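You operate a simulated robot arm through the tools that you are given. There is no shell and no other tool.

Carry out the task below with a simulated robot arm. There is one attempt and no reset: what you move stays moved.

JOB
Read the clamped green card in board mode, then turn the dryer knob by the chart.
Fine: switch marked board on, press read; free the clamp and put the card back in the gap of its row; the other two cards stay.

It is judged by the outcome, as a careful person would: the job done as asked, and still so three seconds after it is handed in. It fails if anything else is knocked over, pushed out of place, dropped, spilled or broken.

ROBOT AND FRAMES
A 6-joint arm with a fingered hand, fixed in place. Base frame: the origin is on the floor under the middle of its stand, x ahead of it, y to its left, z up. Units: m, rad, N and s.
With the tool pointing down near the work surface it reaches from about 0.48 to 0.8 m from the base axis. Its first joint turns from -2.897 to 2.897 rad. Payload 4 kg.
Tool frame: the origin (TCP) lies between the finger pads and is the grasp point; the fingertips stand 0.02 m ahead of it; z points along the fingers, y is the line along which they close. The gripper opens to 0.14 m; its body begins 0.054 m behind the TCP. The gripper is a hand of 3 fingers: y runs from the thumb to the fingers, the wrist lies at [0, 0, -0.215] in the tool frame, and closing takes about 1.5 s.
Orientation is that of the tool frame in the base frame, as [roll, pitch, yaw] about the fixed x, y, z axes, in that order (R = Rz(yaw) Ry(pitch) Rx(roll)). With the fingers straight down and closing along the base's y, the tool's x points along the base's -x, its y along +y and its z along -z.

CONTROLS
- The arm moves only by the tool move_arm. Its argument "rows" is a list of rows, each a list of 6 numbers: the shift along the base's x, y, z in units of 20 mm (1.0 is 20 mm), then the turn, a rotation vector about the base's x, y, z in units of 6 degrees (1.0 is 6 degrees). In form: [[tx, ty, tz, wx, wy, wz], ...]. A call has 1 to 20 rows; each row shifts and turns the commanded pose from where the row before left it. "hand" is the opening, from 0 (shut) to 1 (fully open), set as the call begins (left out, the last holds). A call with a number of a shift or a turn outside -1 to 1 is refused whole. Each row takes 0.2 s and may step no farther than 0.05 m and 0.15 rad from the row before; otherwise, or with a gripper value out of range, the whole call is refused. A pose out of reach is approached as far as the arm can. The call stops where the force on the tool passes 40 N (or 10 N more than at its start, if that is more) or the arm is blocked; 0.2 s more then pass. Each finger travels about 0.045 m/s and halts on what it meets, pressing with about 24 N; the grip force reading is that of the motor and also rises with nothing between the fingers. The clock runs only during rows and for 0.2 s after the last one: add rows that do not move to give the fingers time. It gives the time, the measured TCP pose, the force on the tool (base axes), the opening and the grip force at its end, in the units of the frame above (readings bear some noise), with the torque about the TCP (base axes, N m) and any sound that the robot's microphone picked up.
- Cameras (640 x 400 px; columns grow to the right, rows downward): "scene" is fixed at [0.398, 0.5014, 1.5965]; the picture's right is [-0.99, -0.14, 0.00], its down [-0.06, 0.41, -0.91] and it looks along [0.13, -0.90, -0.42] (base axes); focal length 355 px, centre (320, 200). "wrist" rides on the gripper at [0.074, -0.043, -0.079] in the tool frame; the picture's right is [0.50, 0.87, 0.00], its down [-0.59, 0.34, -0.73] and it looks along [-0.64, 0.37, 0.68] (tool axes); focal length 275 px, centre (320, 200). There is no depth. A picture from a camera that has moved, and an enlarged one, comes with that camera's place and axes in the base frame and with its lens.
- capture(camera): a new picture of that camera. The clock stands still meanwhile.
- move_column(by): moves the trunk up (or, below 0, down) by that many m; the arm rides with it, the base frame stays. It gives what a move gives, with no picture.
- set_fingers(finger1, finger2, thumb_bend): sets how far each is bent, from 0 (flat) to 1 (curled in); at 0.3 the hand is open as for a grip, at 0.7 the pads meet at the TCP. One left out holds its place. A second passes; each finger stops where it meets its share of the squeeze, and holds until it gets a number again. A gripper value or a shape takes the hand back. It gives what a move gives, with no picture; readings hold the bend of each and the force on the fingers (four entries, about 0 where the hand has none), thumb and palm.
- set_grasp(shape): the hand has 3 fingers and takes this shape, open, in about a second: jaw (thumb against the fingers, like two jaws); tri (thumb and two fingers); tip (a fingertip pinch); poke (one finger out to press); point (the index stretched); flat (the hand flat); cup (the hand cupped); fist (a fist). The gripper value then closes the fingers along that shape, each until it touches; the sizes above hold for jaw. It gives what a move gives, with no picture.
- inspect(camera, box): a new picture of the part [left, top, right, bottom] of that camera's present view, enlarged. The clock stands still meanwhile.
- sign_off(): hands the job in; it is judged then, once.

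Places have to be worked out from the pictures, the camera data and where the tool is seen. Open the gripper and draw the arm clear of the work before you hand the job in, unless the task says otherwise.

The tools are called after "Call:" by a JSON object that holds its "fn" and its "kwargs". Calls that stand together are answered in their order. move_arm: Moves the arm, as the interface text tells. Its arguments: {"type":"object","properties":{"rows":{"type":"array","items":{"type":"array","items":{"type":"number"}}},"hand":{"type":"number"}},"required":["rows"]} The other tools are called the same way: move_column (by) moves the trunk up or down; set_grasp (shape) gives the hand a shape; set_fingers (finger1, finger2, thumb_bend) moves the fingers one by one; capture (camera) takes a picture; inspect (camera, box) takes an enlarged picture of a part of a camera's view; sign_off () hands the job in.

At the start:

```text
time: 0.0
tcp_pos: [0.3223, -0.3097, 1.2115]
ee_rot: [-3.141, 0.0, -3.141]
contact_force: [1.0, -0.2, -0.4]
torque: [0.0, 0.01, 0.01]
grip_width: 0.14
finger_force: 0.1
shape: jaw
bend: [0.3, 0.3, 0.3]
finger forces: [0.0, 0.1, 0.1, 0.1, 0.0, 0.1]
trunk travel left (down, up): [-0.2, 0.39]
```

scene: 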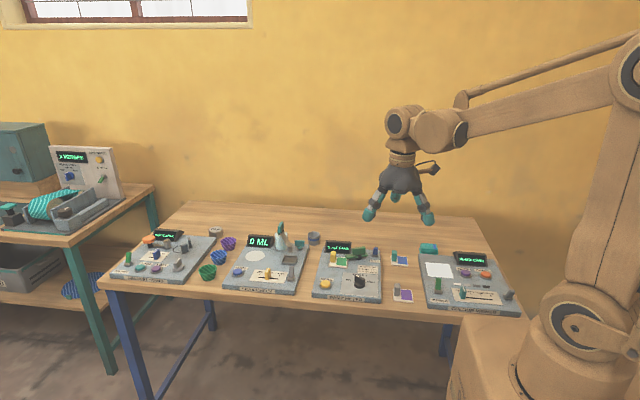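
wrist: 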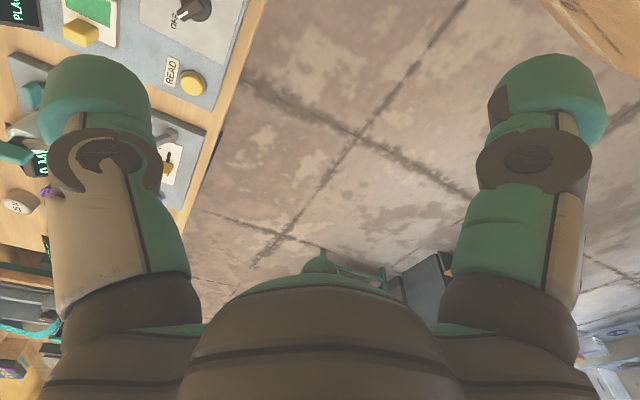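

I start by looking closely at the table with several enlarged views, to find the reader, the cards, the dryer and the chart.

Call:
{"fn": "inspect", "kwargs": {"camera": "scene", "box": [300, 220, 420, 310]}}

Call:
{"fn": "inspect", "kwargs": {"camera": "scene", "box": [410, 230, 530, 320]}}

Call:
{"fn": "inspect", "kwargs": {"camera": "scene", "box": [200, 215, 320, 305]}}

Call:
{"fn": "inspect", "kwargs": {"camera": "scene", "box": [100, 215, 220, 305]}}

Call:
{"fn": "inspect", "kwargs": {"camera": "scene", "box": [0, 110, 160, 310]}}

```text
4.44 times, centred on (360, 265) of scene
camera zoom: at [0.398, 0.5014, 1.5965], right [-0.99, -0.14, 0.0], down [-0.06, 0.41, -0.91], along [0.13, -0.9, -0.42], focal length 1578 px, centre (142, -89)
```

zoom: 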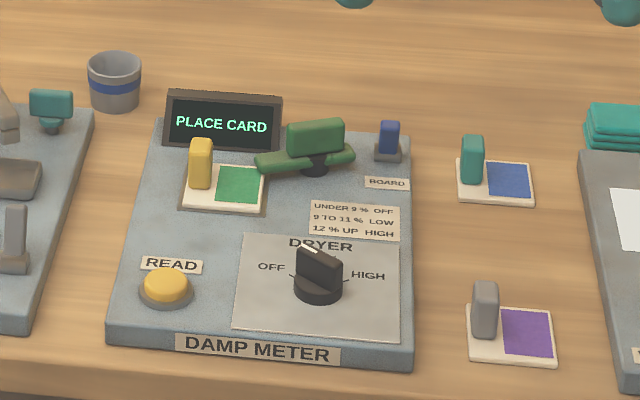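

```text
4.44 times, centred on (470, 275) of scene
camera zoom: at [0.398, 0.5014, 1.5965], right [-0.99, -0.14, 0.0], down [-0.06, 0.41, -0.91], along [0.13, -0.9, -0.42], focal length 1578 px, centre (-347, -133)
```

zoom: 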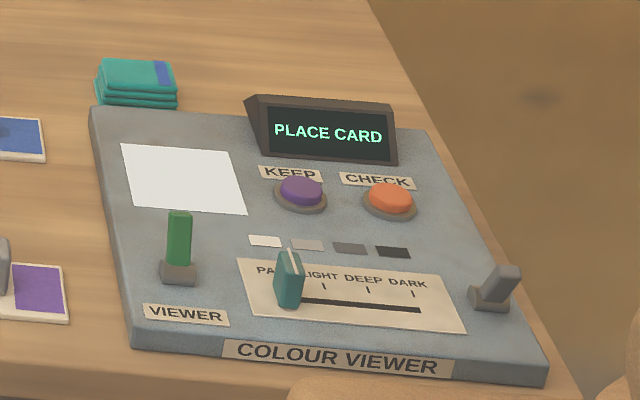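

```text
4.44 times, centred on (260, 260) of scene
camera zoom: at [0.398, 0.5014, 1.5965], right [-0.99, -0.14, 0.0], down [-0.06, 0.41, -0.91], along [0.13, -0.9, -0.42], focal length 1578 px, centre (587, -67)
```

zoom: 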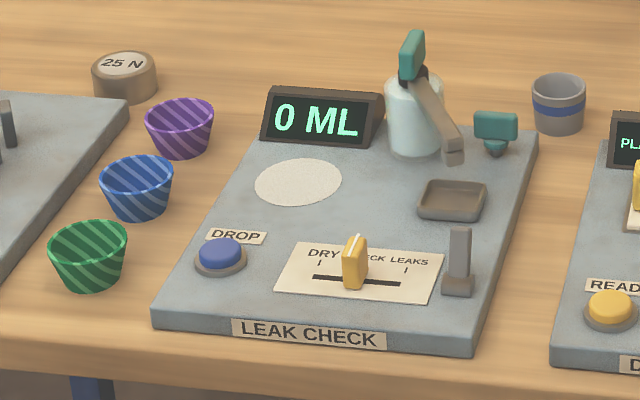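

```text
4.44 times, centred on (160, 260) of scene
camera zoom: at [0.398, 0.5014, 1.5965], right [-0.99, -0.14, 0.0], down [-0.06, 0.41, -0.91], along [0.13, -0.9, -0.42], focal length 1578 px, centre (1031, -67)
```

zoom: 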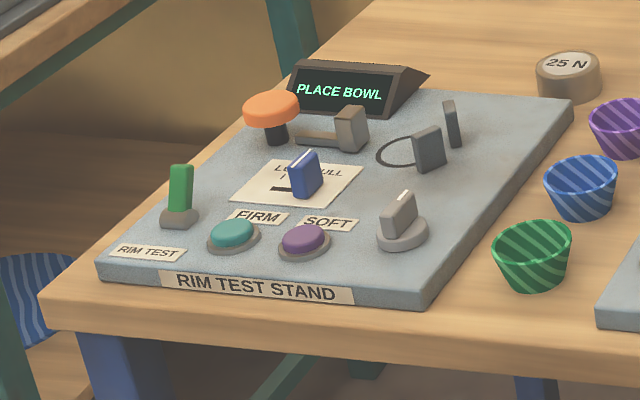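

```text
2.00 times, centred on (80, 210) of scene
camera zoom: at [0.398, 0.5014, 1.5965], right [-0.99, -0.14, 0.0], down [-0.06, 0.41, -0.91], along [0.13, -0.9, -0.42], focal length 710 px, centre (800, 180)
```

zoom: 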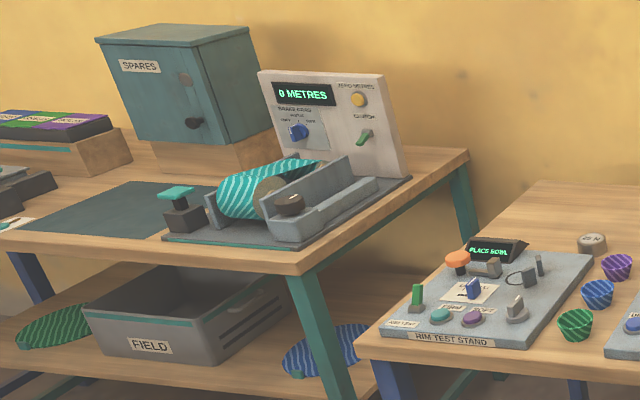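

Triangulating the READ button from both cameras puts the damp meter plate at x 0.33–0.55, y −0.68 to −0.39, with its top near z 0.86. The gap in the card row looks to be near (0.258, −0.56). Next I look at the hand and at the wrist view.

Call:
{"fn": "inspect", "kwargs": {"camera": "scene", "box": [340, 100, 460, 240]}}

Call:
{"fn": "inspect", "kwargs": {"camera": "wrist", "box": [0, 0, 260, 200]}}

Call:
{"fn": "inspect", "kwargs": {"camera": "scene", "box": [320, 230, 390, 275]}}

Call:
{"fn": "inspect", "kwargs": {"camera": "scene", "box": [320, 260, 390, 305]}}

```text
2.86 times, centred on (400, 170) of scene
camera zoom: at [0.398, 0.5014, 1.5965], right [-0.99, -0.14, 0.0], down [-0.06, 0.41, -0.91], along [0.13, -0.9, -0.42], focal length 1014 px, centre (91, 286)
```

zoom: 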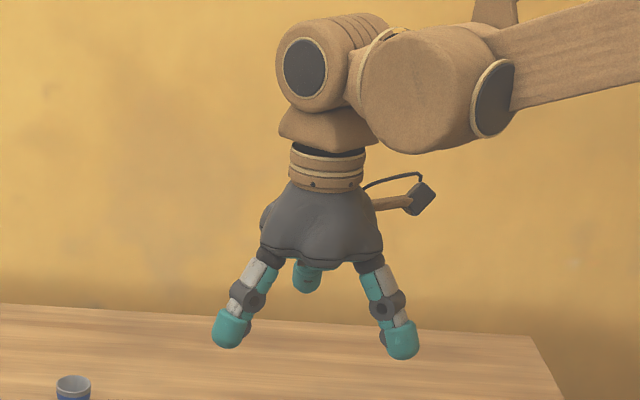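

```text
2.00 times, centred on (130, 100) of wrist
camera zoom: at [0.249, -0.3525, 1.2904], right [-0.5, 0.87, 0.0], down [0.59, 0.34, 0.73], along [0.64, 0.37, -0.68], focal length 551 px, centre (700, 400)
```

zoom: 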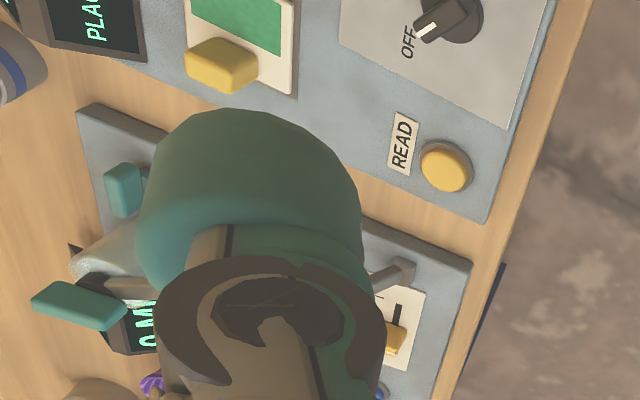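

```text
8.89 times, centred on (355, 252) of scene
camera zoom: at [0.398, 0.5014, 1.5965], right [-0.99, -0.14, 0.0], down [-0.06, 0.41, -0.91], along [0.13, -0.9, -0.42], focal length 3155 px, centre (9, -267)
```

zoom: 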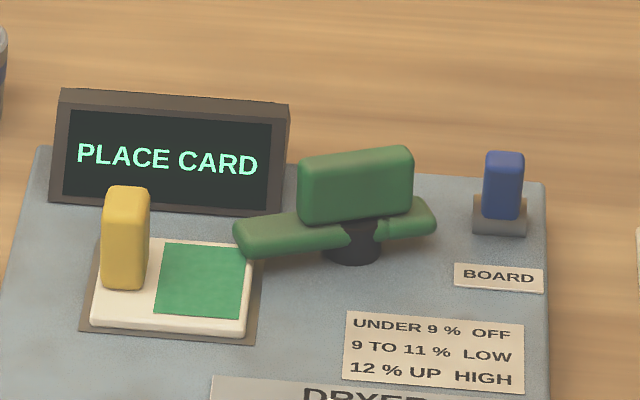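

```text
8.89 times, centred on (355, 282) of scene
camera zoom: at [0.398, 0.5014, 1.5965], right [-0.99, -0.14, 0.0], down [-0.06, 0.41, -0.91], along [0.13, -0.9, -0.42], focal length 3155 px, centre (9, -533)
```

zoom: 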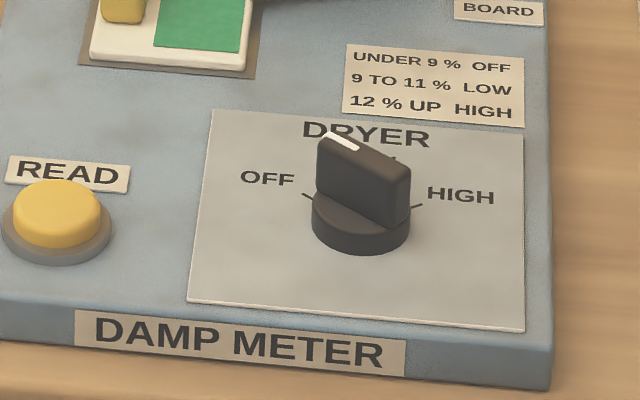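

The fingertips sit far apart, at about ±0.067 m in x in jaw shape. I try the fingertip pinch shape while the hand is high in free air, to learn its footprint.

Call:
{"fn": "set_grasp", "kwargs": {"shape": "tip"}}

Call:
{"fn": "inspect", "kwargs": {"camera": "scene", "box": [340, 140, 450, 240]}}

Call:
{"fn": "capture", "kwargs": {"camera": "wrist"}}

```text
time: 0.9
tcp_pos: [0.3228, -0.3111, 1.2113]
ee_rot: [-3.141, -0.001, 3.142]
contact_force: [1.1, -1.6, -0.7]
torque: [-0.02, 0.0, 0.02]
grip_width: 0.1403
finger_force: 0.1
shape: tip
bend: [0.3, 0.3, 0.3]
finger forces: [0.1, 0.1, 0.0, 0.0, 0.0, 0.1]
trunk travel left (down, up): [-0.2, 0.39]
```

```text
4.00 times, centred on (395, 190) of scene
camera zoom: at [0.398, 0.5014, 1.5965], right [-0.99, -0.14, 0.0], down [-0.06, 0.41, -0.91], along [0.13, -0.9, -0.42], focal length 1420 px, centre (20, 240)
```

zoom: 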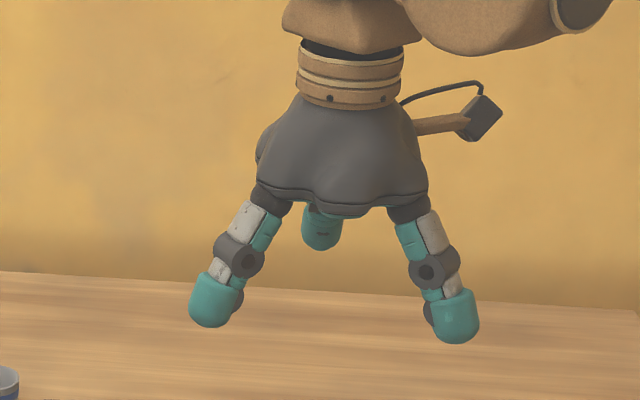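

```text
taken
camera wrist: at [0.249, -0.3525, 1.2904], right [-0.5, 0.87, 0.0], down [0.59, 0.34, 0.73], along [0.64, 0.37, -0.68], focal length 275 px, centre (320, 200)
```

wrist: 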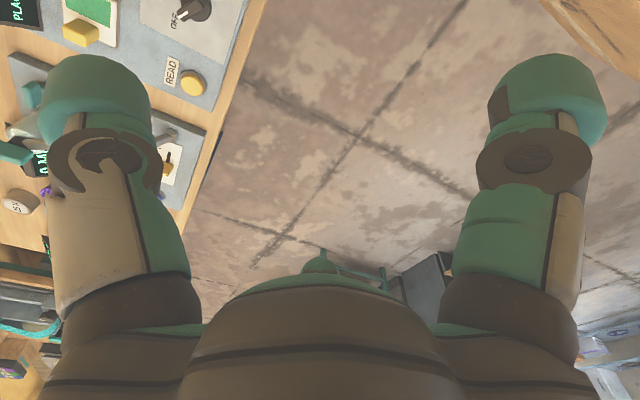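

The open tip shape looks the same as open jaw. I close it in free air to see where the tips meet.

Call:
{"fn": "move_arm", "kwargs": {"rows": [[0, 0, 0, 0, 0, 0], [0, 0, 0, 0, 0, 0], [0, 0, 0, 0, 0, 0], [0, 0, 0, 0, 0, 0], [0, 0, 0, 0, 0, 0], [0, 0, 0, 0, 0, 0], [0, 0, 0, 0, 0, 0], [0, 0, 0, 0, 0, 0]], "hand": 0}}

Call:
{"fn": "inspect", "kwargs": {"camera": "scene", "box": [340, 140, 450, 240]}}

Call:
{"fn": "capture", "kwargs": {"camera": "wrist"}}

```text
time: 2.7
tcp_pos: [0.3227, -0.3086, 1.2108]
ee_rot: [-3.142, 0.002, -3.141]
contact_force: [0.1, 0.7, 0.4]
torque: [0.01, 0.01, 0.01]
grip_width: 0.0
finger_force: 5.4
shape: tip
bend: [0.72, 0.72, 0.7]
finger forces: [0.0, 0.1, 0.0, 0.0, 0.0, 0.0]
trunk travel left (down, up): [-0.2, 0.39]
```

```text
4.00 times, centred on (395, 190) of scene
camera zoom: at [0.398, 0.5014, 1.5965], right [-0.99, -0.14, 0.0], down [-0.06, 0.41, -0.91], along [0.13, -0.9, -0.42], focal length 1420 px, centre (20, 240)
```

zoom: 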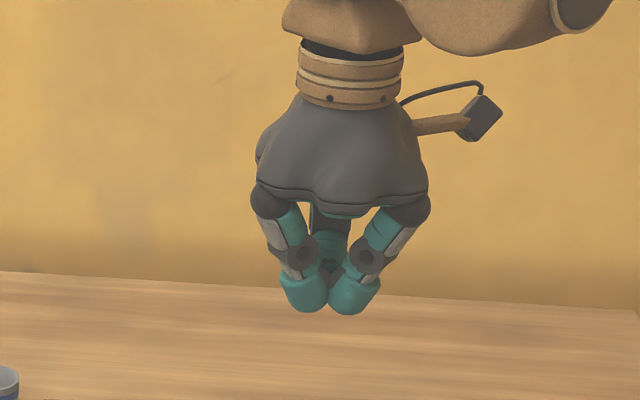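

```text
taken
camera wrist: at [0.249, -0.3525, 1.2905], right [-0.5, 0.87, 0.0], down [0.59, 0.34, 0.73], along [0.64, 0.37, -0.68], focal length 275 px, centre (320, 200)
```

wrist: 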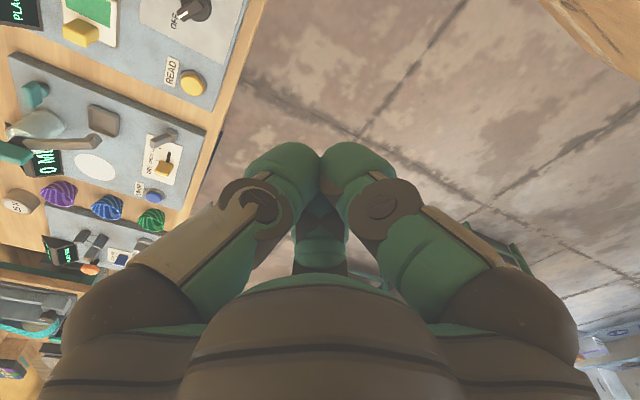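

Closed, the three tips meet at the centre in tip shape. I compare this with closed jaw and with poke, for pressing buttons.

Call:
{"fn": "set_grasp", "kwargs": {"shape": "poke"}}

Call:
{"fn": "inspect", "kwargs": {"camera": "scene", "box": [340, 140, 450, 240]}}

Call:
{"fn": "capture", "kwargs": {"camera": "wrist"}}

Call:
{"fn": "set_grasp", "kwargs": {"shape": "point"}}

Call:
{"fn": "inspect", "kwargs": {"camera": "scene", "box": [340, 140, 450, 240]}}

```text
time: 3.6
tcp_pos: [0.3218, -0.3101, 1.2121]
ee_rot: [3.141, 0.0, -3.141]
contact_force: [0.3, -0.4, 0.3]
torque: [0.0, 0.02, 0.0]
grip_width: 0.0
finger_force: 0.0
shape: poke
bend: [0.28, 0.28, 0.72]
finger forces: [0.1, 0.0, 0.1, 0.1, 0.0, 0.1]
trunk travel left (down, up): [-0.2, 0.39]
```

```text
4.00 times, centred on (395, 190) of scene
camera zoom: at [0.398, 0.5014, 1.5965], right [-0.99, -0.14, 0.0], down [-0.06, 0.41, -0.91], along [0.13, -0.9, -0.42], focal length 1420 px, centre (20, 240)
```

zoom: 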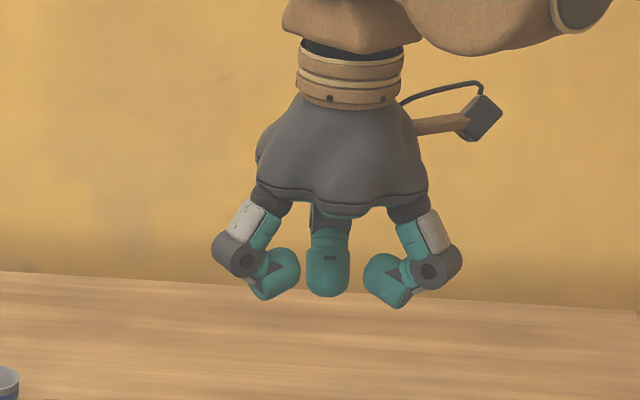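

```text
taken
camera wrist: at [0.249, -0.3525, 1.2904], right [-0.5, 0.87, 0.0], down [0.59, 0.34, 0.73], along [0.64, 0.37, -0.68], focal length 275 px, centre (320, 200)
```

wrist: 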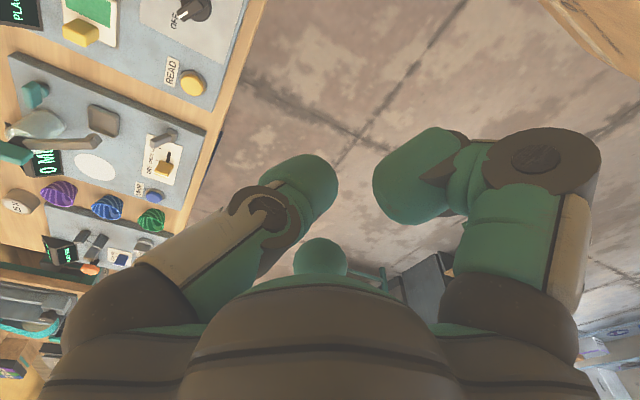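

```text
time: 4.5
tcp_pos: [0.3221, -0.3096, 1.2115]
ee_rot: [3.14, 0.002, 3.141]
contact_force: [0.0, 0.0, -0.3]
torque: [0.03, -0.04, -0.03]
grip_width: 0.0
finger_force: 0.1
shape: point
bend: [0.82, 1.0, 0.56]
finger forces: [0.0, 0.0, 0.0, 0.0, 0.1, 0.0]
trunk travel left (down, up): [-0.2, 0.39]
```

```text
4.00 times, centred on (395, 190) of scene
camera zoom: at [0.398, 0.5014, 1.5965], right [-0.99, -0.14, 0.0], down [-0.06, 0.41, -0.91], along [0.13, -0.9, -0.42], focal length 1420 px, centre (20, 240)
```

zoom: 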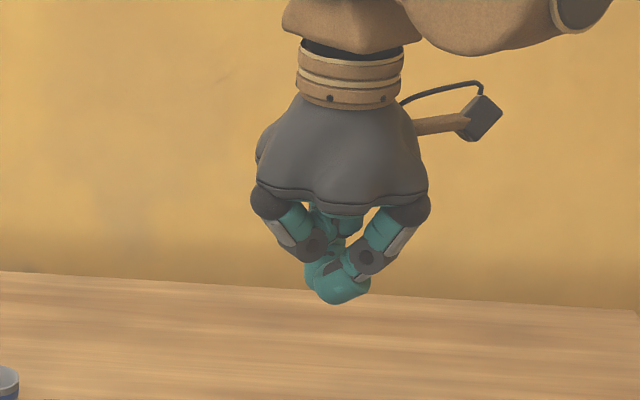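

Poke curls two fingers and presses with the thumb, and a closed tip pinch makes a compact presser. I return to tip shape and move over toward the card row, so the wrist camera looks at the damp meter.

Call:
{"fn": "set_grasp", "kwargs": {"shape": "tip"}}

Call:
{"fn": "move_arm", "kwargs": {"rows": [[-0.15, -1, 0, 0, 0, 0], [-0.15, -1, 0, 0, 0, 0], [-0.15, -1, 0, 0, 0, 0], [-0.15, -1, 0, 0, 0, 0], [-0.15, -1, 0, 0, 0, 0], [-0.15, -1, 0, 0, 0, 0], [-0.15, -1, 0, 0, 0, 0], [-0.15, -1, 0, 0, 0, 0], [-0.15, -1, 0, 0, 0, 0], [-0.15, -1, 0, 0, 0, 0], [-0.15, -1, 0, 0, 0, 0], [-0.15, -1, 0, 0, 0, 0], [-0.15, -0.5, 0, 0, 0, 0]], "hand": 0}}

Call:
{"fn": "capture", "kwargs": {"camera": "wrist"}}

Call:
{"fn": "capture", "kwargs": {"camera": "scene"}}

```text
time: 5.4
tcp_pos: [0.322, -0.3102, 1.2108]
ee_rot: [3.141, 0.0, -3.142]
contact_force: [0.7, 0.4, 0.1]
torque: [-0.01, -0.01, 0.04]
grip_width: 0.1399
finger_force: 0.1
shape: tip
bend: [0.3, 0.3, 0.3]
finger forces: [0.1, 0.0, 0.1, 0.1, 0.1, 0.1]
trunk travel left (down, up): [-0.2, 0.39]
```

```text
time: 8.2
tcp_pos: [0.2838, -0.5601, 1.2122]
ee_rot: [3.142, -0.002, -3.141]
contact_force: [-0.4, 0.2, 0.0]
torque: [0.01, -0.03, 0.01]
grip_width: 0.0
finger_force: 24.1
shape: tip
bend: [0.72, 0.72, 0.7]
finger forces: [0.1, 0.0, 0.0, 0.0, 0.0, 0.1]
trunk travel left (down, up): [-0.2, 0.39]
```

```text
taken
camera wrist: at [0.2106, -0.6028, 1.2907], right [-0.5, 0.87, 0.0], down [0.59, 0.34, 0.73], along [0.64, 0.37, -0.68], focal length 275 px, centre (320, 200)
```

wrist: 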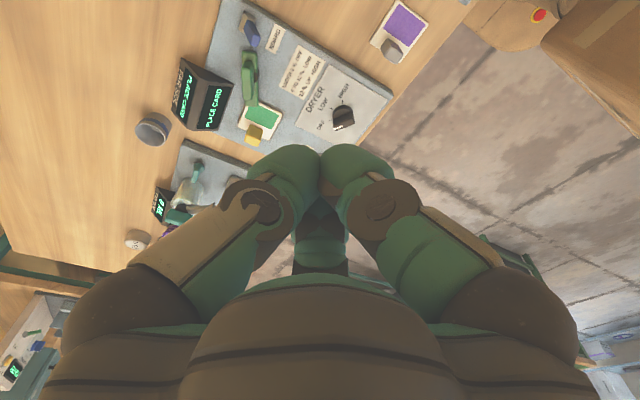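

```text
taken
```

scene: 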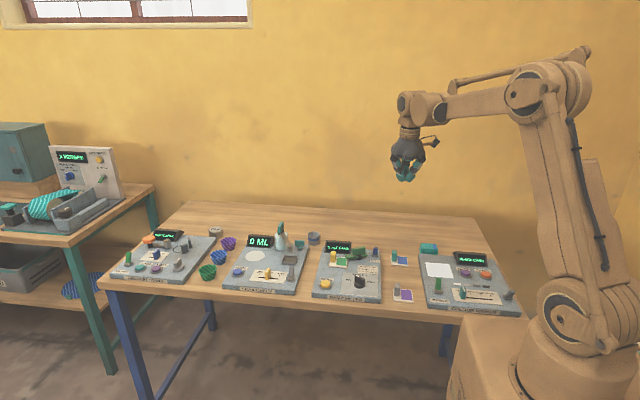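

The damp meter is in the upper part of the wrist view. I enlarge it.

Call:
{"fn": "inspect", "kwargs": {"camera": "wrist", "box": [170, 0, 330, 100]}}

Call:
{"fn": "inspect", "kwargs": {"camera": "wrist", "box": [270, 40, 430, 140]}}

Call:
{"fn": "inspect", "kwargs": {"camera": "wrist", "box": [170, 80, 330, 180]}}

Call:
{"fn": "inspect", "kwargs": {"camera": "wrist", "box": [340, 0, 500, 100]}}

```text
4.00 times, centred on (250, 50) of wrist
camera zoom: at [0.2106, -0.6028, 1.2907], right [-0.5, 0.87, 0.0], down [0.59, 0.34, 0.73], along [0.64, 0.37, -0.68], focal length 1101 px, centre (600, 800)
```

zoom: 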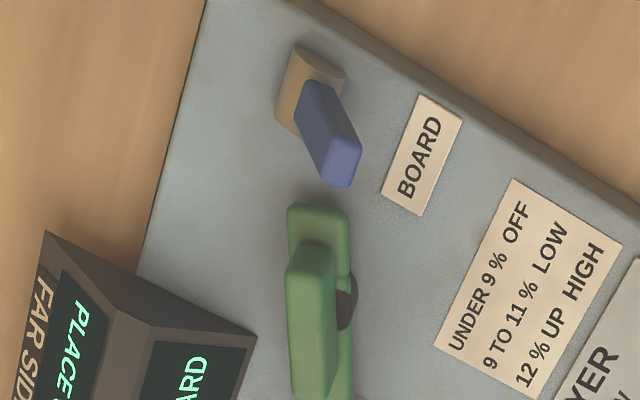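

```text
4.00 times, centred on (350, 90) of wrist
camera zoom: at [0.2106, -0.6028, 1.2907], right [-0.5, 0.87, 0.0], down [0.59, 0.34, 0.73], along [0.64, 0.37, -0.68], focal length 1101 px, centre (200, 640)
```

zoom: 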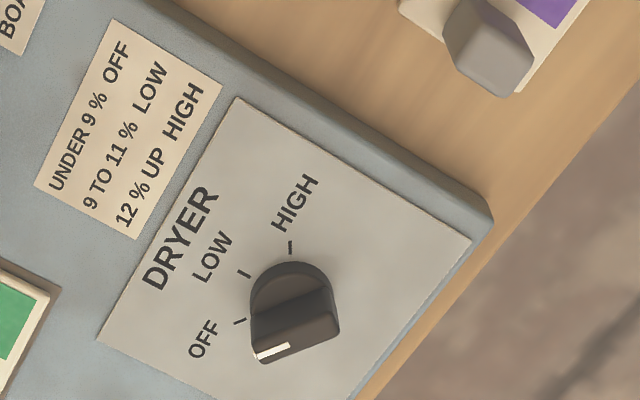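

```text
4.00 times, centred on (250, 130) of wrist
camera zoom: at [0.2106, -0.6028, 1.2907], right [-0.5, 0.87, 0.0], down [0.59, 0.34, 0.73], along [0.64, 0.37, -0.68], focal length 1101 px, centre (600, 480)
```

zoom: 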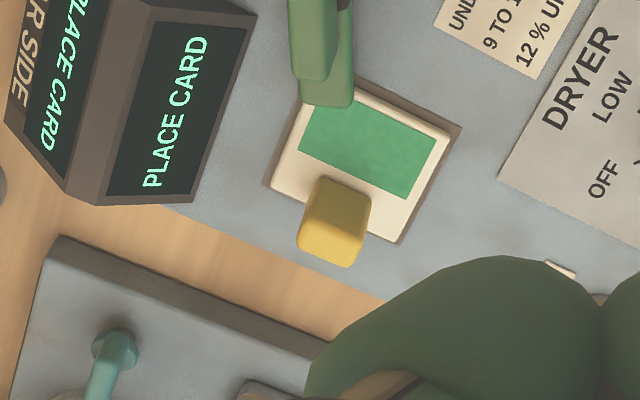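

```text
4.00 times, centred on (420, 50) of wrist
camera zoom: at [0.2106, -0.6028, 1.2907], right [-0.5, 0.87, 0.0], down [0.59, 0.34, 0.73], along [0.64, 0.37, -0.68], focal length 1101 px, centre (-80, 800)
```

zoom: 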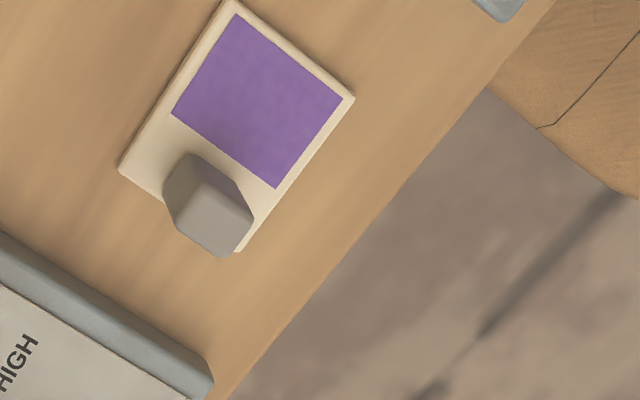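

The dryer knob points at OFF. The blue BOARD lever leans toward +y, with its top near (0.352, −0.612, 0.911) and its pivot near y −0.63. Since the clamp handle is close by, I try a slim shape with one digit down and the other two flat.

Call:
{"fn": "set_fingers", "kwargs": {"finger1": 0, "finger2": 0, "thumb_bend": 0.6}}

Call:
{"fn": "inspect", "kwargs": {"camera": "scene", "box": [340, 100, 460, 200]}}

Call:
{"fn": "capture", "kwargs": {"camera": "wrist"}}

```text
time: 9.2
tcp_pos: [0.284, -0.5607, 1.213]
ee_rot: [-3.14, -0.002, 3.141]
contact_force: [1.3, 0.6, 0.0]
torque: [-0.01, 0.02, 0.02]
grip_width: 0.0995
finger_force: 0.1
shape: fingers
bend: [0.01, 0.01, 0.6]
finger forces: [0.0, 0.0, 0.1, 0.0, 0.1, 0.0]
trunk travel left (down, up): [-0.2, 0.39]
```

```text
4.00 times, centred on (400, 150) of scene
camera zoom: at [0.398, 0.5014, 1.5965], right [-0.99, -0.14, 0.0], down [-0.06, 0.41, -0.91], along [0.13, -0.9, -0.42], focal length 1420 px, centre (0, 400)
```

zoom: 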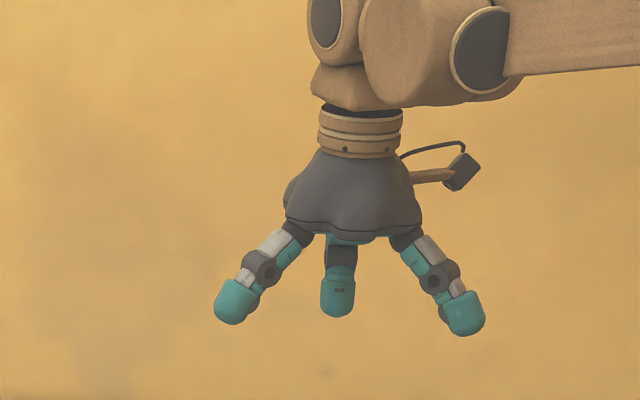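

```text
taken
camera wrist: at [0.2107, -0.6025, 1.2907], right [-0.5, 0.87, 0.0], down [0.59, 0.34, 0.73], along [0.64, 0.37, -0.68], focal length 275 px, centre (320, 200)
```

wrist: 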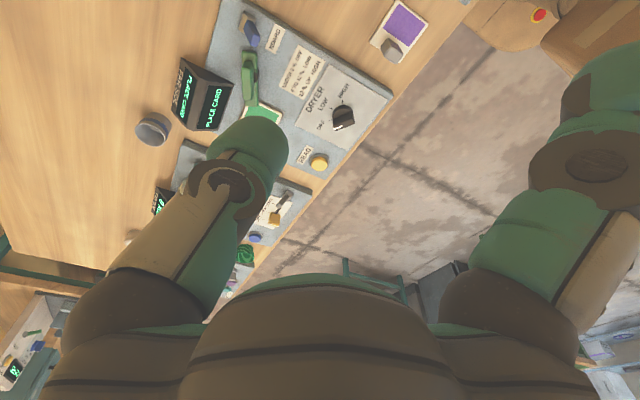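

Rays from both cameras now agree to about 2 mm:
- Plate top: z ≈ 0.860.
- Purple card's top corner: z ≈ 0.843.
- Lever top: (0.355, −0.612, 0.904).
- Knob centre: (0.404, −0.445), pointing at OFF, with the ticks about 60° apart.
- READ button: (0.513, −0.430).

Next I find out which finger is finger1, by lowering only that one.

Call:
{"fn": "set_fingers", "kwargs": {"finger1": 0.65, "finger2": 0, "thumb_bend": 0}}

Call:
{"fn": "capture", "kwargs": {"camera": "wrist"}}

Call:
{"fn": "inspect", "kwargs": {"camera": "scene", "box": [340, 100, 460, 200]}}

```text
time: 10.2
tcp_pos: [0.2846, -0.5591, 1.2124]
ee_rot: [-3.141, 0.0, -3.14]
contact_force: [0.5, -0.3, -0.3]
torque: [0.0, 0.01, -0.03]
grip_width: 0.0936
finger_force: 0.1
shape: fingers
bend: [0.65, 0.01, 0.01]
finger forces: [0.0, 0.0, 0.1, 0.0, 0.0, 0.0]
trunk travel left (down, up): [-0.2, 0.39]
```

```text
taken
camera wrist: at [0.2107, -0.6025, 1.2907], right [-0.5, 0.87, 0.0], down [0.59, 0.34, 0.73], along [0.64, 0.37, -0.68], focal length 275 px, centre (320, 200)
```

wrist: 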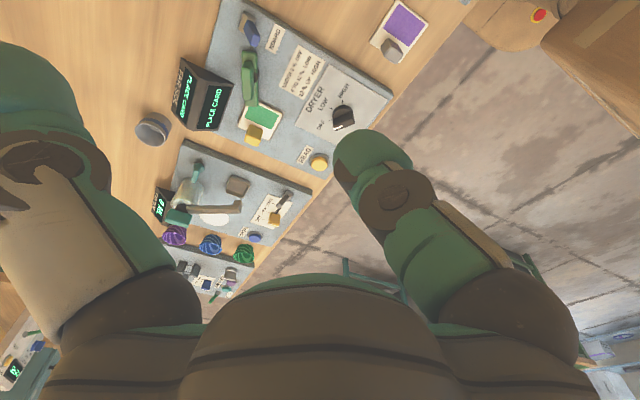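

```text
4.00 times, centred on (400, 150) of scene
camera zoom: at [0.398, 0.5014, 1.5965], right [-0.99, -0.14, 0.0], down [-0.06, 0.41, -0.91], along [0.13, -0.9, -0.42], focal length 1420 px, centre (0, 400)
```

zoom: 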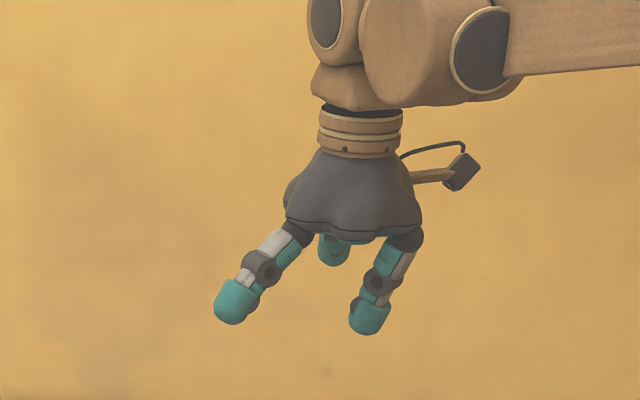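

finger1 is the digit on the tool's +x side. I turn the hand −60° about z so finger1 sits on the +y side, tilt it back 36°, and move above the spot in front of the BOARD lever, still high.

Call:
{"fn": "move_arm", "kwargs": {"rows": [[0.33, 0, 0, 0, 0, -1], [0.33, 0, 0, 0, 0, -1], [0.33, 0, 0, 0, 0, -1], [0.33, 0, 0, 0, 0, -1], [0.33, 0, 0, 0, 0, -1], [0.33, 0, 0, 0, 0, -1], [0.33, 0, 0, 0, 0, -1], [0.33, 0, 0, 0, 0, -1], [0.33, 0, 0, 0, 0, -1], [0.33, 0, 0, 0, 0, -1], [0, 0, 0, -1, 0, 0], [0, 0, 0, -1, 0, 0], [0, 0, 0, -1, 0, 0], [0, 0, 0, -1, 0, 0], [0, 0, 0, -1, 0, 0], [0, 0, 0, -1, 0, 0]]}}

Call:
{"fn": "capture", "kwargs": {"camera": "wrist"}}

Call:
{"fn": "capture", "kwargs": {"camera": "scene"}}

```text
time: 13.6
tcp_pos: [0.3494, -0.5598, 1.2113]
ee_rot: [-2.79, 0.536, 2.192]
contact_force: [0.5, -0.3, 0.4]
torque: [0.01, 0.0, -0.03]
grip_width: 0.0936
finger_force: 0.1
shape: fingers
bend: [0.65, 0.01, 0.01]
finger forces: [0.0, 0.0, 0.0, 0.0, 0.0, 0.0]
trunk travel left (down, up): [-0.2, 0.39]
```

```text
taken
camera wrist: at [0.2758, -0.4783, 1.2502], right [0.5, 0.7, -0.51], down [0.59, 0.16, 0.79], along [0.64, -0.7, -0.33], focal length 275 px, centre (320, 200)
```

wrist: 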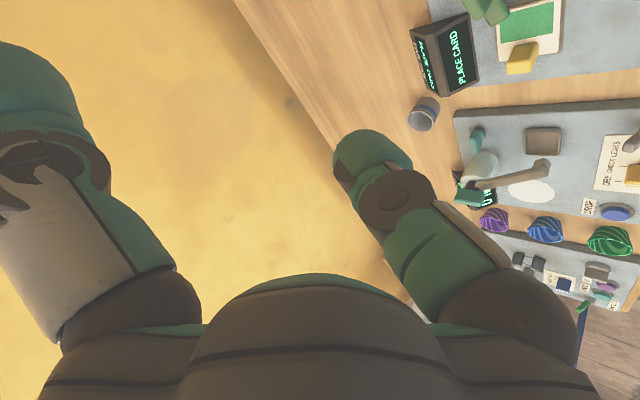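

```text
taken
```

scene: 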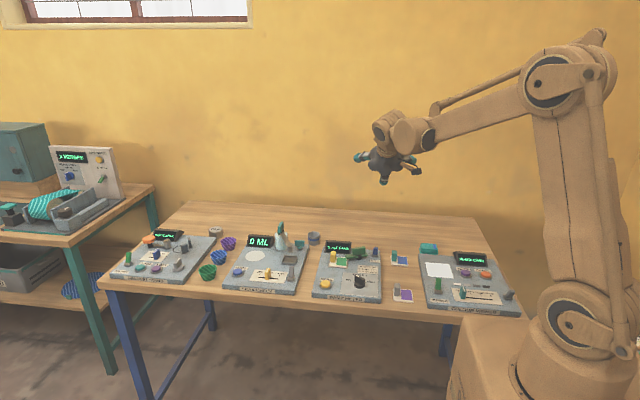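

The tool axis now points to −y and down at 36° as planned. I lower to z ≈ 0.96, still above everything, and look.

Call:
{"fn": "move_arm", "kwargs": {"rows": [[0, 0, -1, 0, 0, 0], [0, 0, -1, 0, 0, 0], [0, 0, -1, 0, 0, 0], [0, 0, -1, 0, 0, 0], [0, 0, -1, 0, 0, 0], [0, 0, -1, 0, 0, 0], [0, 0, -1, 0, 0, 0], [0, 0, -1, 0, 0, 0], [0, 0, -1, 0, 0, 0], [0, 0, -1, 0, 0, 0], [0, 0, -1, 0, 0, 0], [0, 0, -1, 0, 0, 0]]}}

Call:
{"fn": "capture", "kwargs": {"camera": "wrist"}}

Call:
{"fn": "inspect", "kwargs": {"camera": "scene", "box": [310, 190, 430, 290]}}

```text
time: 16.2
tcp_pos: [0.3501, -0.5596, 0.9704]
ee_rot: [-2.792, 0.534, 2.19]
contact_force: [0.6, 0.8, -0.3]
torque: [0.01, -0.01, -0.02]
grip_width: 0.0935
finger_force: 0.0
shape: fingers
bend: [0.65, 0.01, 0.01]
finger forces: [0.0, 0.0, 0.1, 0.1, 0.0, 0.0]
trunk travel left (down, up): [-0.2, 0.39]
```

```text
taken
camera wrist: at [0.2763, -0.4782, 1.0106], right [0.5, 0.7, -0.51], down [0.59, 0.16, 0.79], along [0.64, -0.7, -0.33], focal length 275 px, centre (320, 200)
```

wrist: 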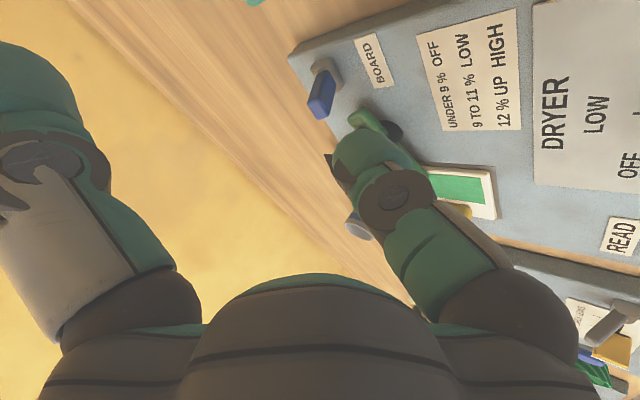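

```text
4.00 times, centred on (370, 240) of scene
camera zoom: at [0.398, 0.5014, 1.5965], right [-0.99, -0.14, 0.0], down [-0.06, 0.41, -0.91], along [0.13, -0.9, -0.42], focal length 1420 px, centre (120, 40)
```

zoom: 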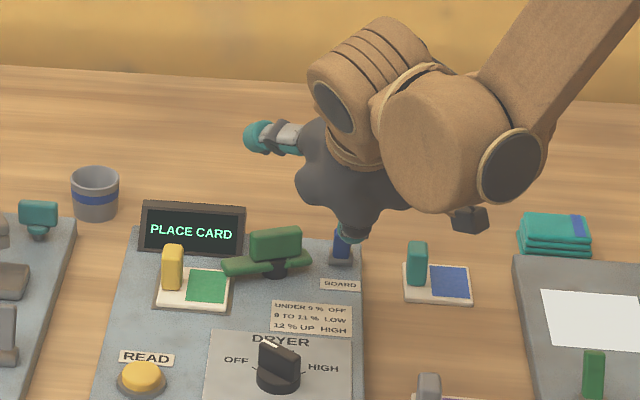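

The predicted fingertip position matches the picture to within a few pixels. I shift x by 7 mm and lower 50 mm, so the tip stands just in front of the lever.

Call:
{"fn": "move_arm", "kwargs": {"rows": [[0.35, 0, -0.5, 0, 0, 0], [0, 0, -0.5, 0, 0, 0], [0, 0, -0.5, 0, 0, 0], [0, 0, -0.5, 0, 0, 0], [0, 0, -0.5, 0, 0, 0]]}}

Call:
{"fn": "inspect", "kwargs": {"camera": "wrist", "box": [240, 0, 440, 200]}}

Call:
{"fn": "inspect", "kwargs": {"camera": "scene", "box": [310, 220, 410, 290]}}

```text
time: 17.4
tcp_pos: [0.3556, -0.5594, 0.9219]
ee_rot: [-2.793, 0.534, 2.19]
contact_force: [-0.6, -0.4, -0.3]
torque: [-0.01, -0.01, 0.03]
grip_width: 0.0935
finger_force: 0.0
shape: fingers
bend: [0.65, 0.01, 0.01]
finger forces: [0.0, 0.1, 0.1, 0.1, 0.1, 0.0]
trunk travel left (down, up): [-0.2, 0.39]
```

```text
2.00 times, centred on (340, 100) of wrist
camera zoom: at [0.2818, -0.4782, 0.9599], right [0.5, 0.7, -0.51], down [0.59, 0.16, 0.79], along [0.64, -0.7, -0.33], focal length 551 px, centre (280, 400)
```

zoom: 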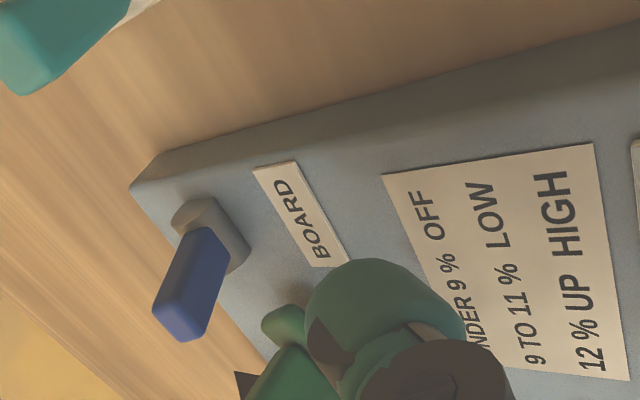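

```text
5.71 times, centred on (360, 255) of scene
camera zoom: at [0.398, 0.5014, 1.5965], right [-0.99, -0.14, 0.0], down [-0.06, 0.41, -0.91], along [0.13, -0.9, -0.42], focal length 2028 px, centre (91, -114)
```

zoom: 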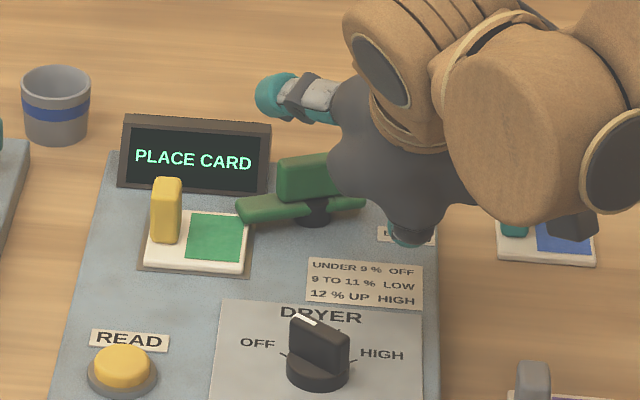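

The fingertip is in front of the lever and clear of the clamp bar. I push in −y in small steps to flip the lever.

Call:
{"fn": "move_arm", "kwargs": {"rows": [[0, -0.5, 0, 0, 0, 0], [0, -0.5, 0, 0, 0, 0], [0, -0.5, 0, 0, 0, 0], [0, -0.5, 0, 0, 0, 0], [0, -0.4, 0, 0, 0, 0], [0, -0.4, 0, 0, 0, 0], [0, -0.4, 0, 0, 0, 0], [0, -0.4, 0, 0, 0, 0]]}}

Call:
{"fn": "inspect", "kwargs": {"camera": "wrist", "box": [240, 0, 440, 200]}}

Call:
{"fn": "inspect", "kwargs": {"camera": "scene", "box": [310, 220, 410, 290]}}

```text
time: 19.2
tcp_pos: [0.3564, -0.6329, 0.9226]
ee_rot: [-2.793, 0.531, 2.191]
contact_force: [-0.7, 0.3, 0.1]
torque: [0.01, 0.02, 0.03]
grip_width: 0.0936
finger_force: 0.0
shape: fingers
bend: [0.65, 0.01, 0.01]
finger forces: [0.1, 0.0, 0.0, 0.0, 0.0, 0.1]
trunk travel left (down, up): [-0.2, 0.39]
heard: click
```

```text
2.00 times, centred on (340, 100) of wrist
camera zoom: at [0.2832, -0.5505, 0.9601], right [0.5, 0.7, -0.51], down [0.59, 0.16, 0.79], along [0.64, -0.7, -0.33], focal length 551 px, centre (280, 400)
```

zoom: 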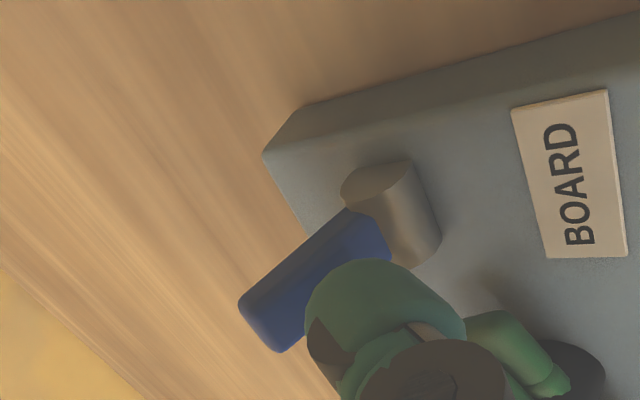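

```text
5.71 times, centred on (360, 255) of scene
camera zoom: at [0.398, 0.5014, 1.5965], right [-0.99, -0.14, 0.0], down [-0.06, 0.41, -0.91], along [0.13, -0.9, -0.42], focal length 2028 px, centre (91, -114)
```

zoom: 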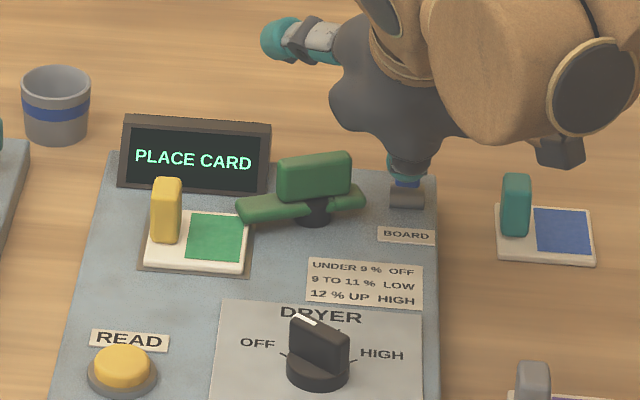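

A click was heard and the lever now leans toward −y. I back off, rise, and carry the same fingertip over the READ button.

Call:
{"fn": "move_arm", "kwargs": {"rows": [[0, 0.8, 0, 0, 0, 0], [0, 0.8, 0.5, 0, 0, 0], [0, 0, 1, 0, 0, 0], [0, 0, 1, 0, 0, 0], [0, 0, 1, 0, 0, 0], [0, 0, 1, 0, 0, 0], [0.9, 0.9, 0, 0, 0, 0], [0.9, 0.9, 0, 0, 0, 0], [0.9, 0.9, 0, 0, 0, 0], [0.9, 0.9, 0, 0, 0, 0], [0.9, 0.9, 0, 0, 0, 0], [0.9, 0.9, 0, 0, 0, 0], [0.9, 0.9, 0, 0, 0, 0], [0.9, 0.9, 0, 0, 0, 0], [0.9, 0.9, 0, 0, 0, 0]]}}

Call:
{"fn": "inspect", "kwargs": {"camera": "scene", "box": [310, 220, 410, 290]}}

Call:
{"fn": "capture", "kwargs": {"camera": "wrist"}}

```text
time: 22.4
tcp_pos: [0.5192, -0.4365, 1.0108]
ee_rot: [-2.792, 0.534, 2.191]
contact_force: [0.1, 0.0, -0.3]
torque: [-0.03, -0.04, 0.03]
grip_width: 0.0933
finger_force: 0.0
shape: fingers
bend: [0.65, 0.01, 0.01]
finger forces: [0.0, 0.0, 0.1, 0.0, 0.0, 0.0]
trunk travel left (down, up): [-0.2, 0.39]
```

```text
5.71 times, centred on (360, 255) of scene
camera zoom: at [0.398, 0.5014, 1.5965], right [-0.99, -0.14, 0.0], down [-0.06, 0.41, -0.91], along [0.13, -0.9, -0.42], focal length 2028 px, centre (91, -114)
```

zoom: 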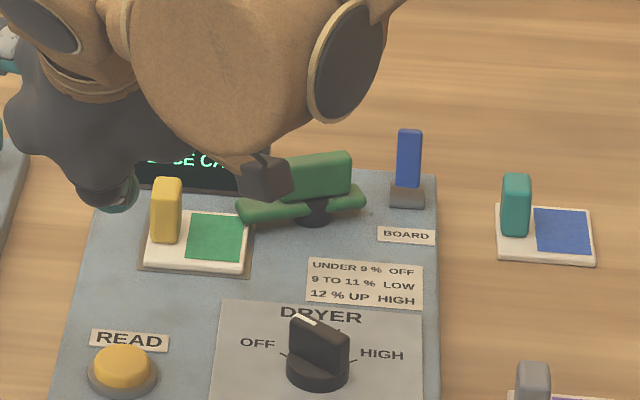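

```text
taken
camera wrist: at [0.446, -0.3551, 1.0504], right [0.5, 0.7, -0.51], down [0.59, 0.16, 0.79], along [0.64, -0.7, -0.33], focal length 275 px, centre (320, 200)
```

wrist: 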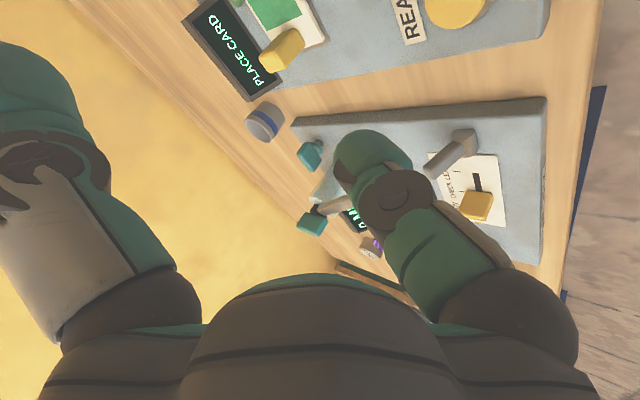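

The lever has stayed on its far side. The fingertip sits above READ, so I lower it to about 20 mm over the button and check.

Call:
{"fn": "move_arm", "kwargs": {"rows": [[0, 0.15, -1, 0, 0, 0], [0, 0, -1, 0, 0, 0], [0, 0, -1, 0, 0, 0], [0, 0, -1, 0, 0, 0]]}}

Call:
{"fn": "inspect", "kwargs": {"camera": "scene", "box": [290, 220, 410, 310]}}

Call:
{"fn": "capture", "kwargs": {"camera": "wrist"}}

```text
time: 23.4
tcp_pos: [0.5186, -0.4344, 0.9319]
ee_rot: [-2.794, 0.534, 2.189]
contact_force: [-0.3, 0.1, -0.9]
torque: [0.02, 0.02, 0.01]
grip_width: 0.0936
finger_force: 0.1
shape: fingers
bend: [0.65, 0.01, 0.01]
finger forces: [0.1, 0.0, 0.0, 0.1, 0.0, 0.0]
trunk travel left (down, up): [-0.2, 0.39]
```

```text
4.44 times, centred on (350, 265) of scene
camera zoom: at [0.398, 0.5014, 1.5965], right [-0.99, -0.14, 0.0], down [-0.06, 0.41, -0.91], along [0.13, -0.9, -0.42], focal length 1578 px, centre (187, -89)
```

zoom: 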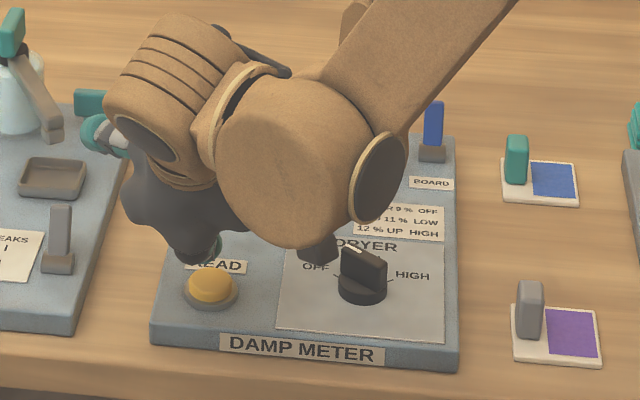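

```text
taken
camera wrist: at [0.446, -0.3525, 0.9698], right [0.5, 0.7, -0.51], down [0.59, 0.16, 0.79], along [0.64, -0.7, -0.33], focal length 275 px, centre (320, 200)
```

wrist: 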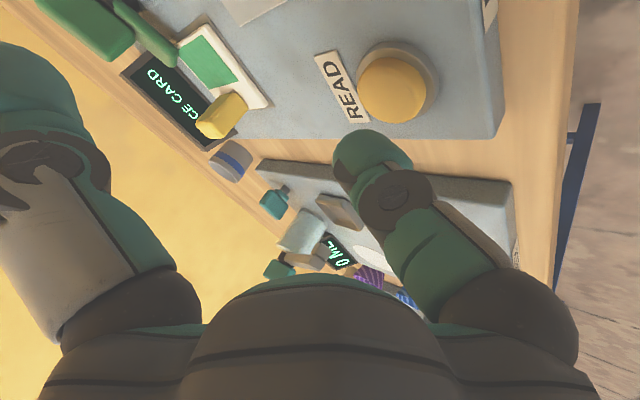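

The wrist ray puts the button top at (0.512, −0.424, 0.8725), directly under the tip. I press down in small steps, then lift back up.

Call:
{"fn": "move_arm", "kwargs": {"rows": [[-0.05, 0.2, -0.5, 0, 0, 0], [0, 0, -0.5, 0, 0, 0], [0, 0, -0.2, 0, 0, 0], [0, 0, -0.2, 0, 0, 0], [0, 0, -0.15, 0, 0, 0]]}}

Call:
{"fn": "inspect", "kwargs": {"camera": "scene", "box": [290, 220, 410, 310]}}

Call:
{"fn": "inspect", "kwargs": {"camera": "wrist", "box": [100, 0, 500, 200]}}

```text
time: 24.6
tcp_pos: [0.5169, -0.4298, 0.9014]
ee_rot: [-2.794, 0.534, 2.19]
contact_force: [-0.5, 0.0, 2.6]
torque: [0.03, -0.02, 0.05]
grip_width: 0.0921
finger_force: 1.3
shape: fingers
bend: [0.66, 0.01, 0.01]
finger forces: [2.7, 0.0, 0.1, 0.0, 0.0, 0.1]
trunk travel left (down, up): [-0.2, 0.39]
heard: click
```

```text
4.44 times, centred on (350, 265) of scene
camera zoom: at [0.398, 0.5014, 1.5965], right [-0.99, -0.14, 0.0], down [-0.06, 0.41, -0.91], along [0.13, -0.9, -0.42], focal length 1578 px, centre (187, -89)
```

zoom: 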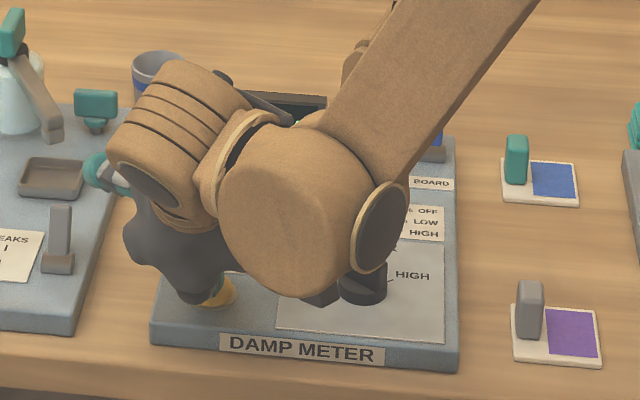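

```text
1.60 times, centred on (300, 100) of wrist
camera zoom: at [0.444, -0.3489, 0.9397], right [0.5, 0.7, -0.51], down [0.59, 0.16, 0.79], along [0.64, -0.7, -0.33], focal length 440 px, centre (352, 360)
```

zoom: 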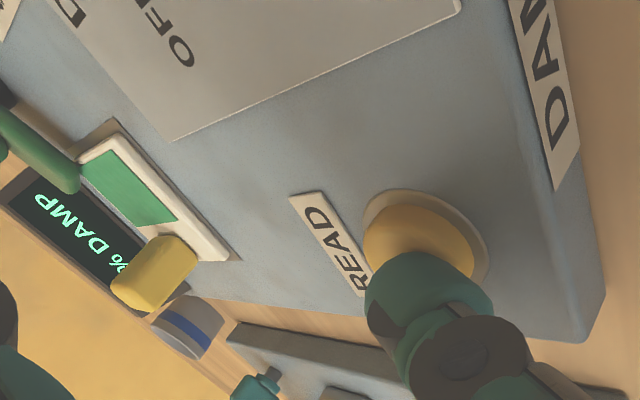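

A click was heard and the display now shows "… % DAMP". I rise and read the number.

Call:
{"fn": "move_arm", "kwargs": {"rows": [[0, 0, 0.5, 0, 0, 0], [0, 0, 1, 0, 0, 0], [0, 0, 1, 0, 0, 0], [0, 0, 1, 0, 0, 0], [0, 0, 1, 0, 0, 0], [0, 0, 1, 0, 0, 0]]}}

Call:
{"fn": "inspect", "kwargs": {"camera": "wrist", "box": [100, 0, 500, 200]}}

Call:
{"fn": "inspect", "kwargs": {"camera": "scene", "box": [310, 220, 410, 290]}}

```text
time: 26.0
tcp_pos: [0.5163, -0.4311, 1.0134]
ee_rot: [-2.793, 0.534, 2.19]
contact_force: [1.0, -0.5, 0.0]
torque: [0.01, -0.02, -0.02]
grip_width: 0.0935
finger_force: 0.1
shape: fingers
bend: [0.65, 0.01, 0.01]
finger forces: [0.0, 0.0, 0.0, 0.0, 0.0, 0.0]
trunk travel left (down, up): [-0.2, 0.39]
```

```text
1.60 times, centred on (300, 100) of wrist
camera zoom: at [0.4428, -0.3503, 1.0509], right [0.5, 0.7, -0.51], down [0.59, 0.16, 0.79], along [0.64, -0.7, -0.33], focal length 440 px, centre (352, 360)
```

zoom: 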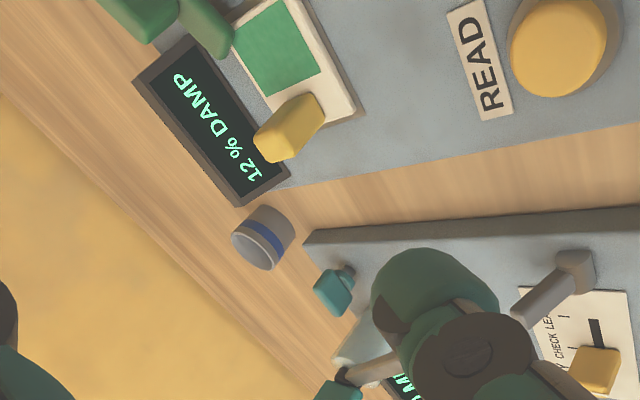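

```text
5.71 times, centred on (360, 255) of scene
camera zoom: at [0.398, 0.5014, 1.5965], right [-0.99, -0.14, 0.0], down [-0.06, 0.41, -0.91], along [0.13, -0.9, -0.42], focal length 2028 px, centre (91, -114)
```

zoom: 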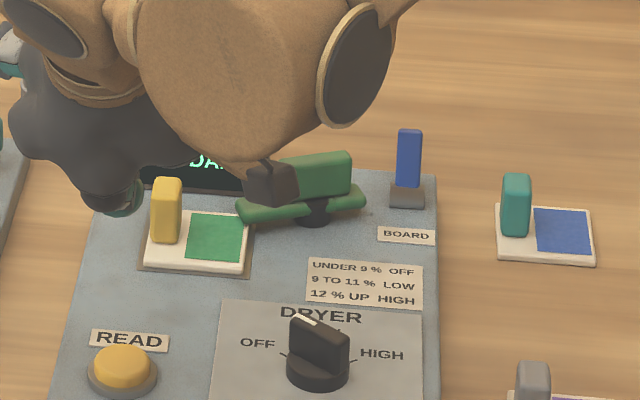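

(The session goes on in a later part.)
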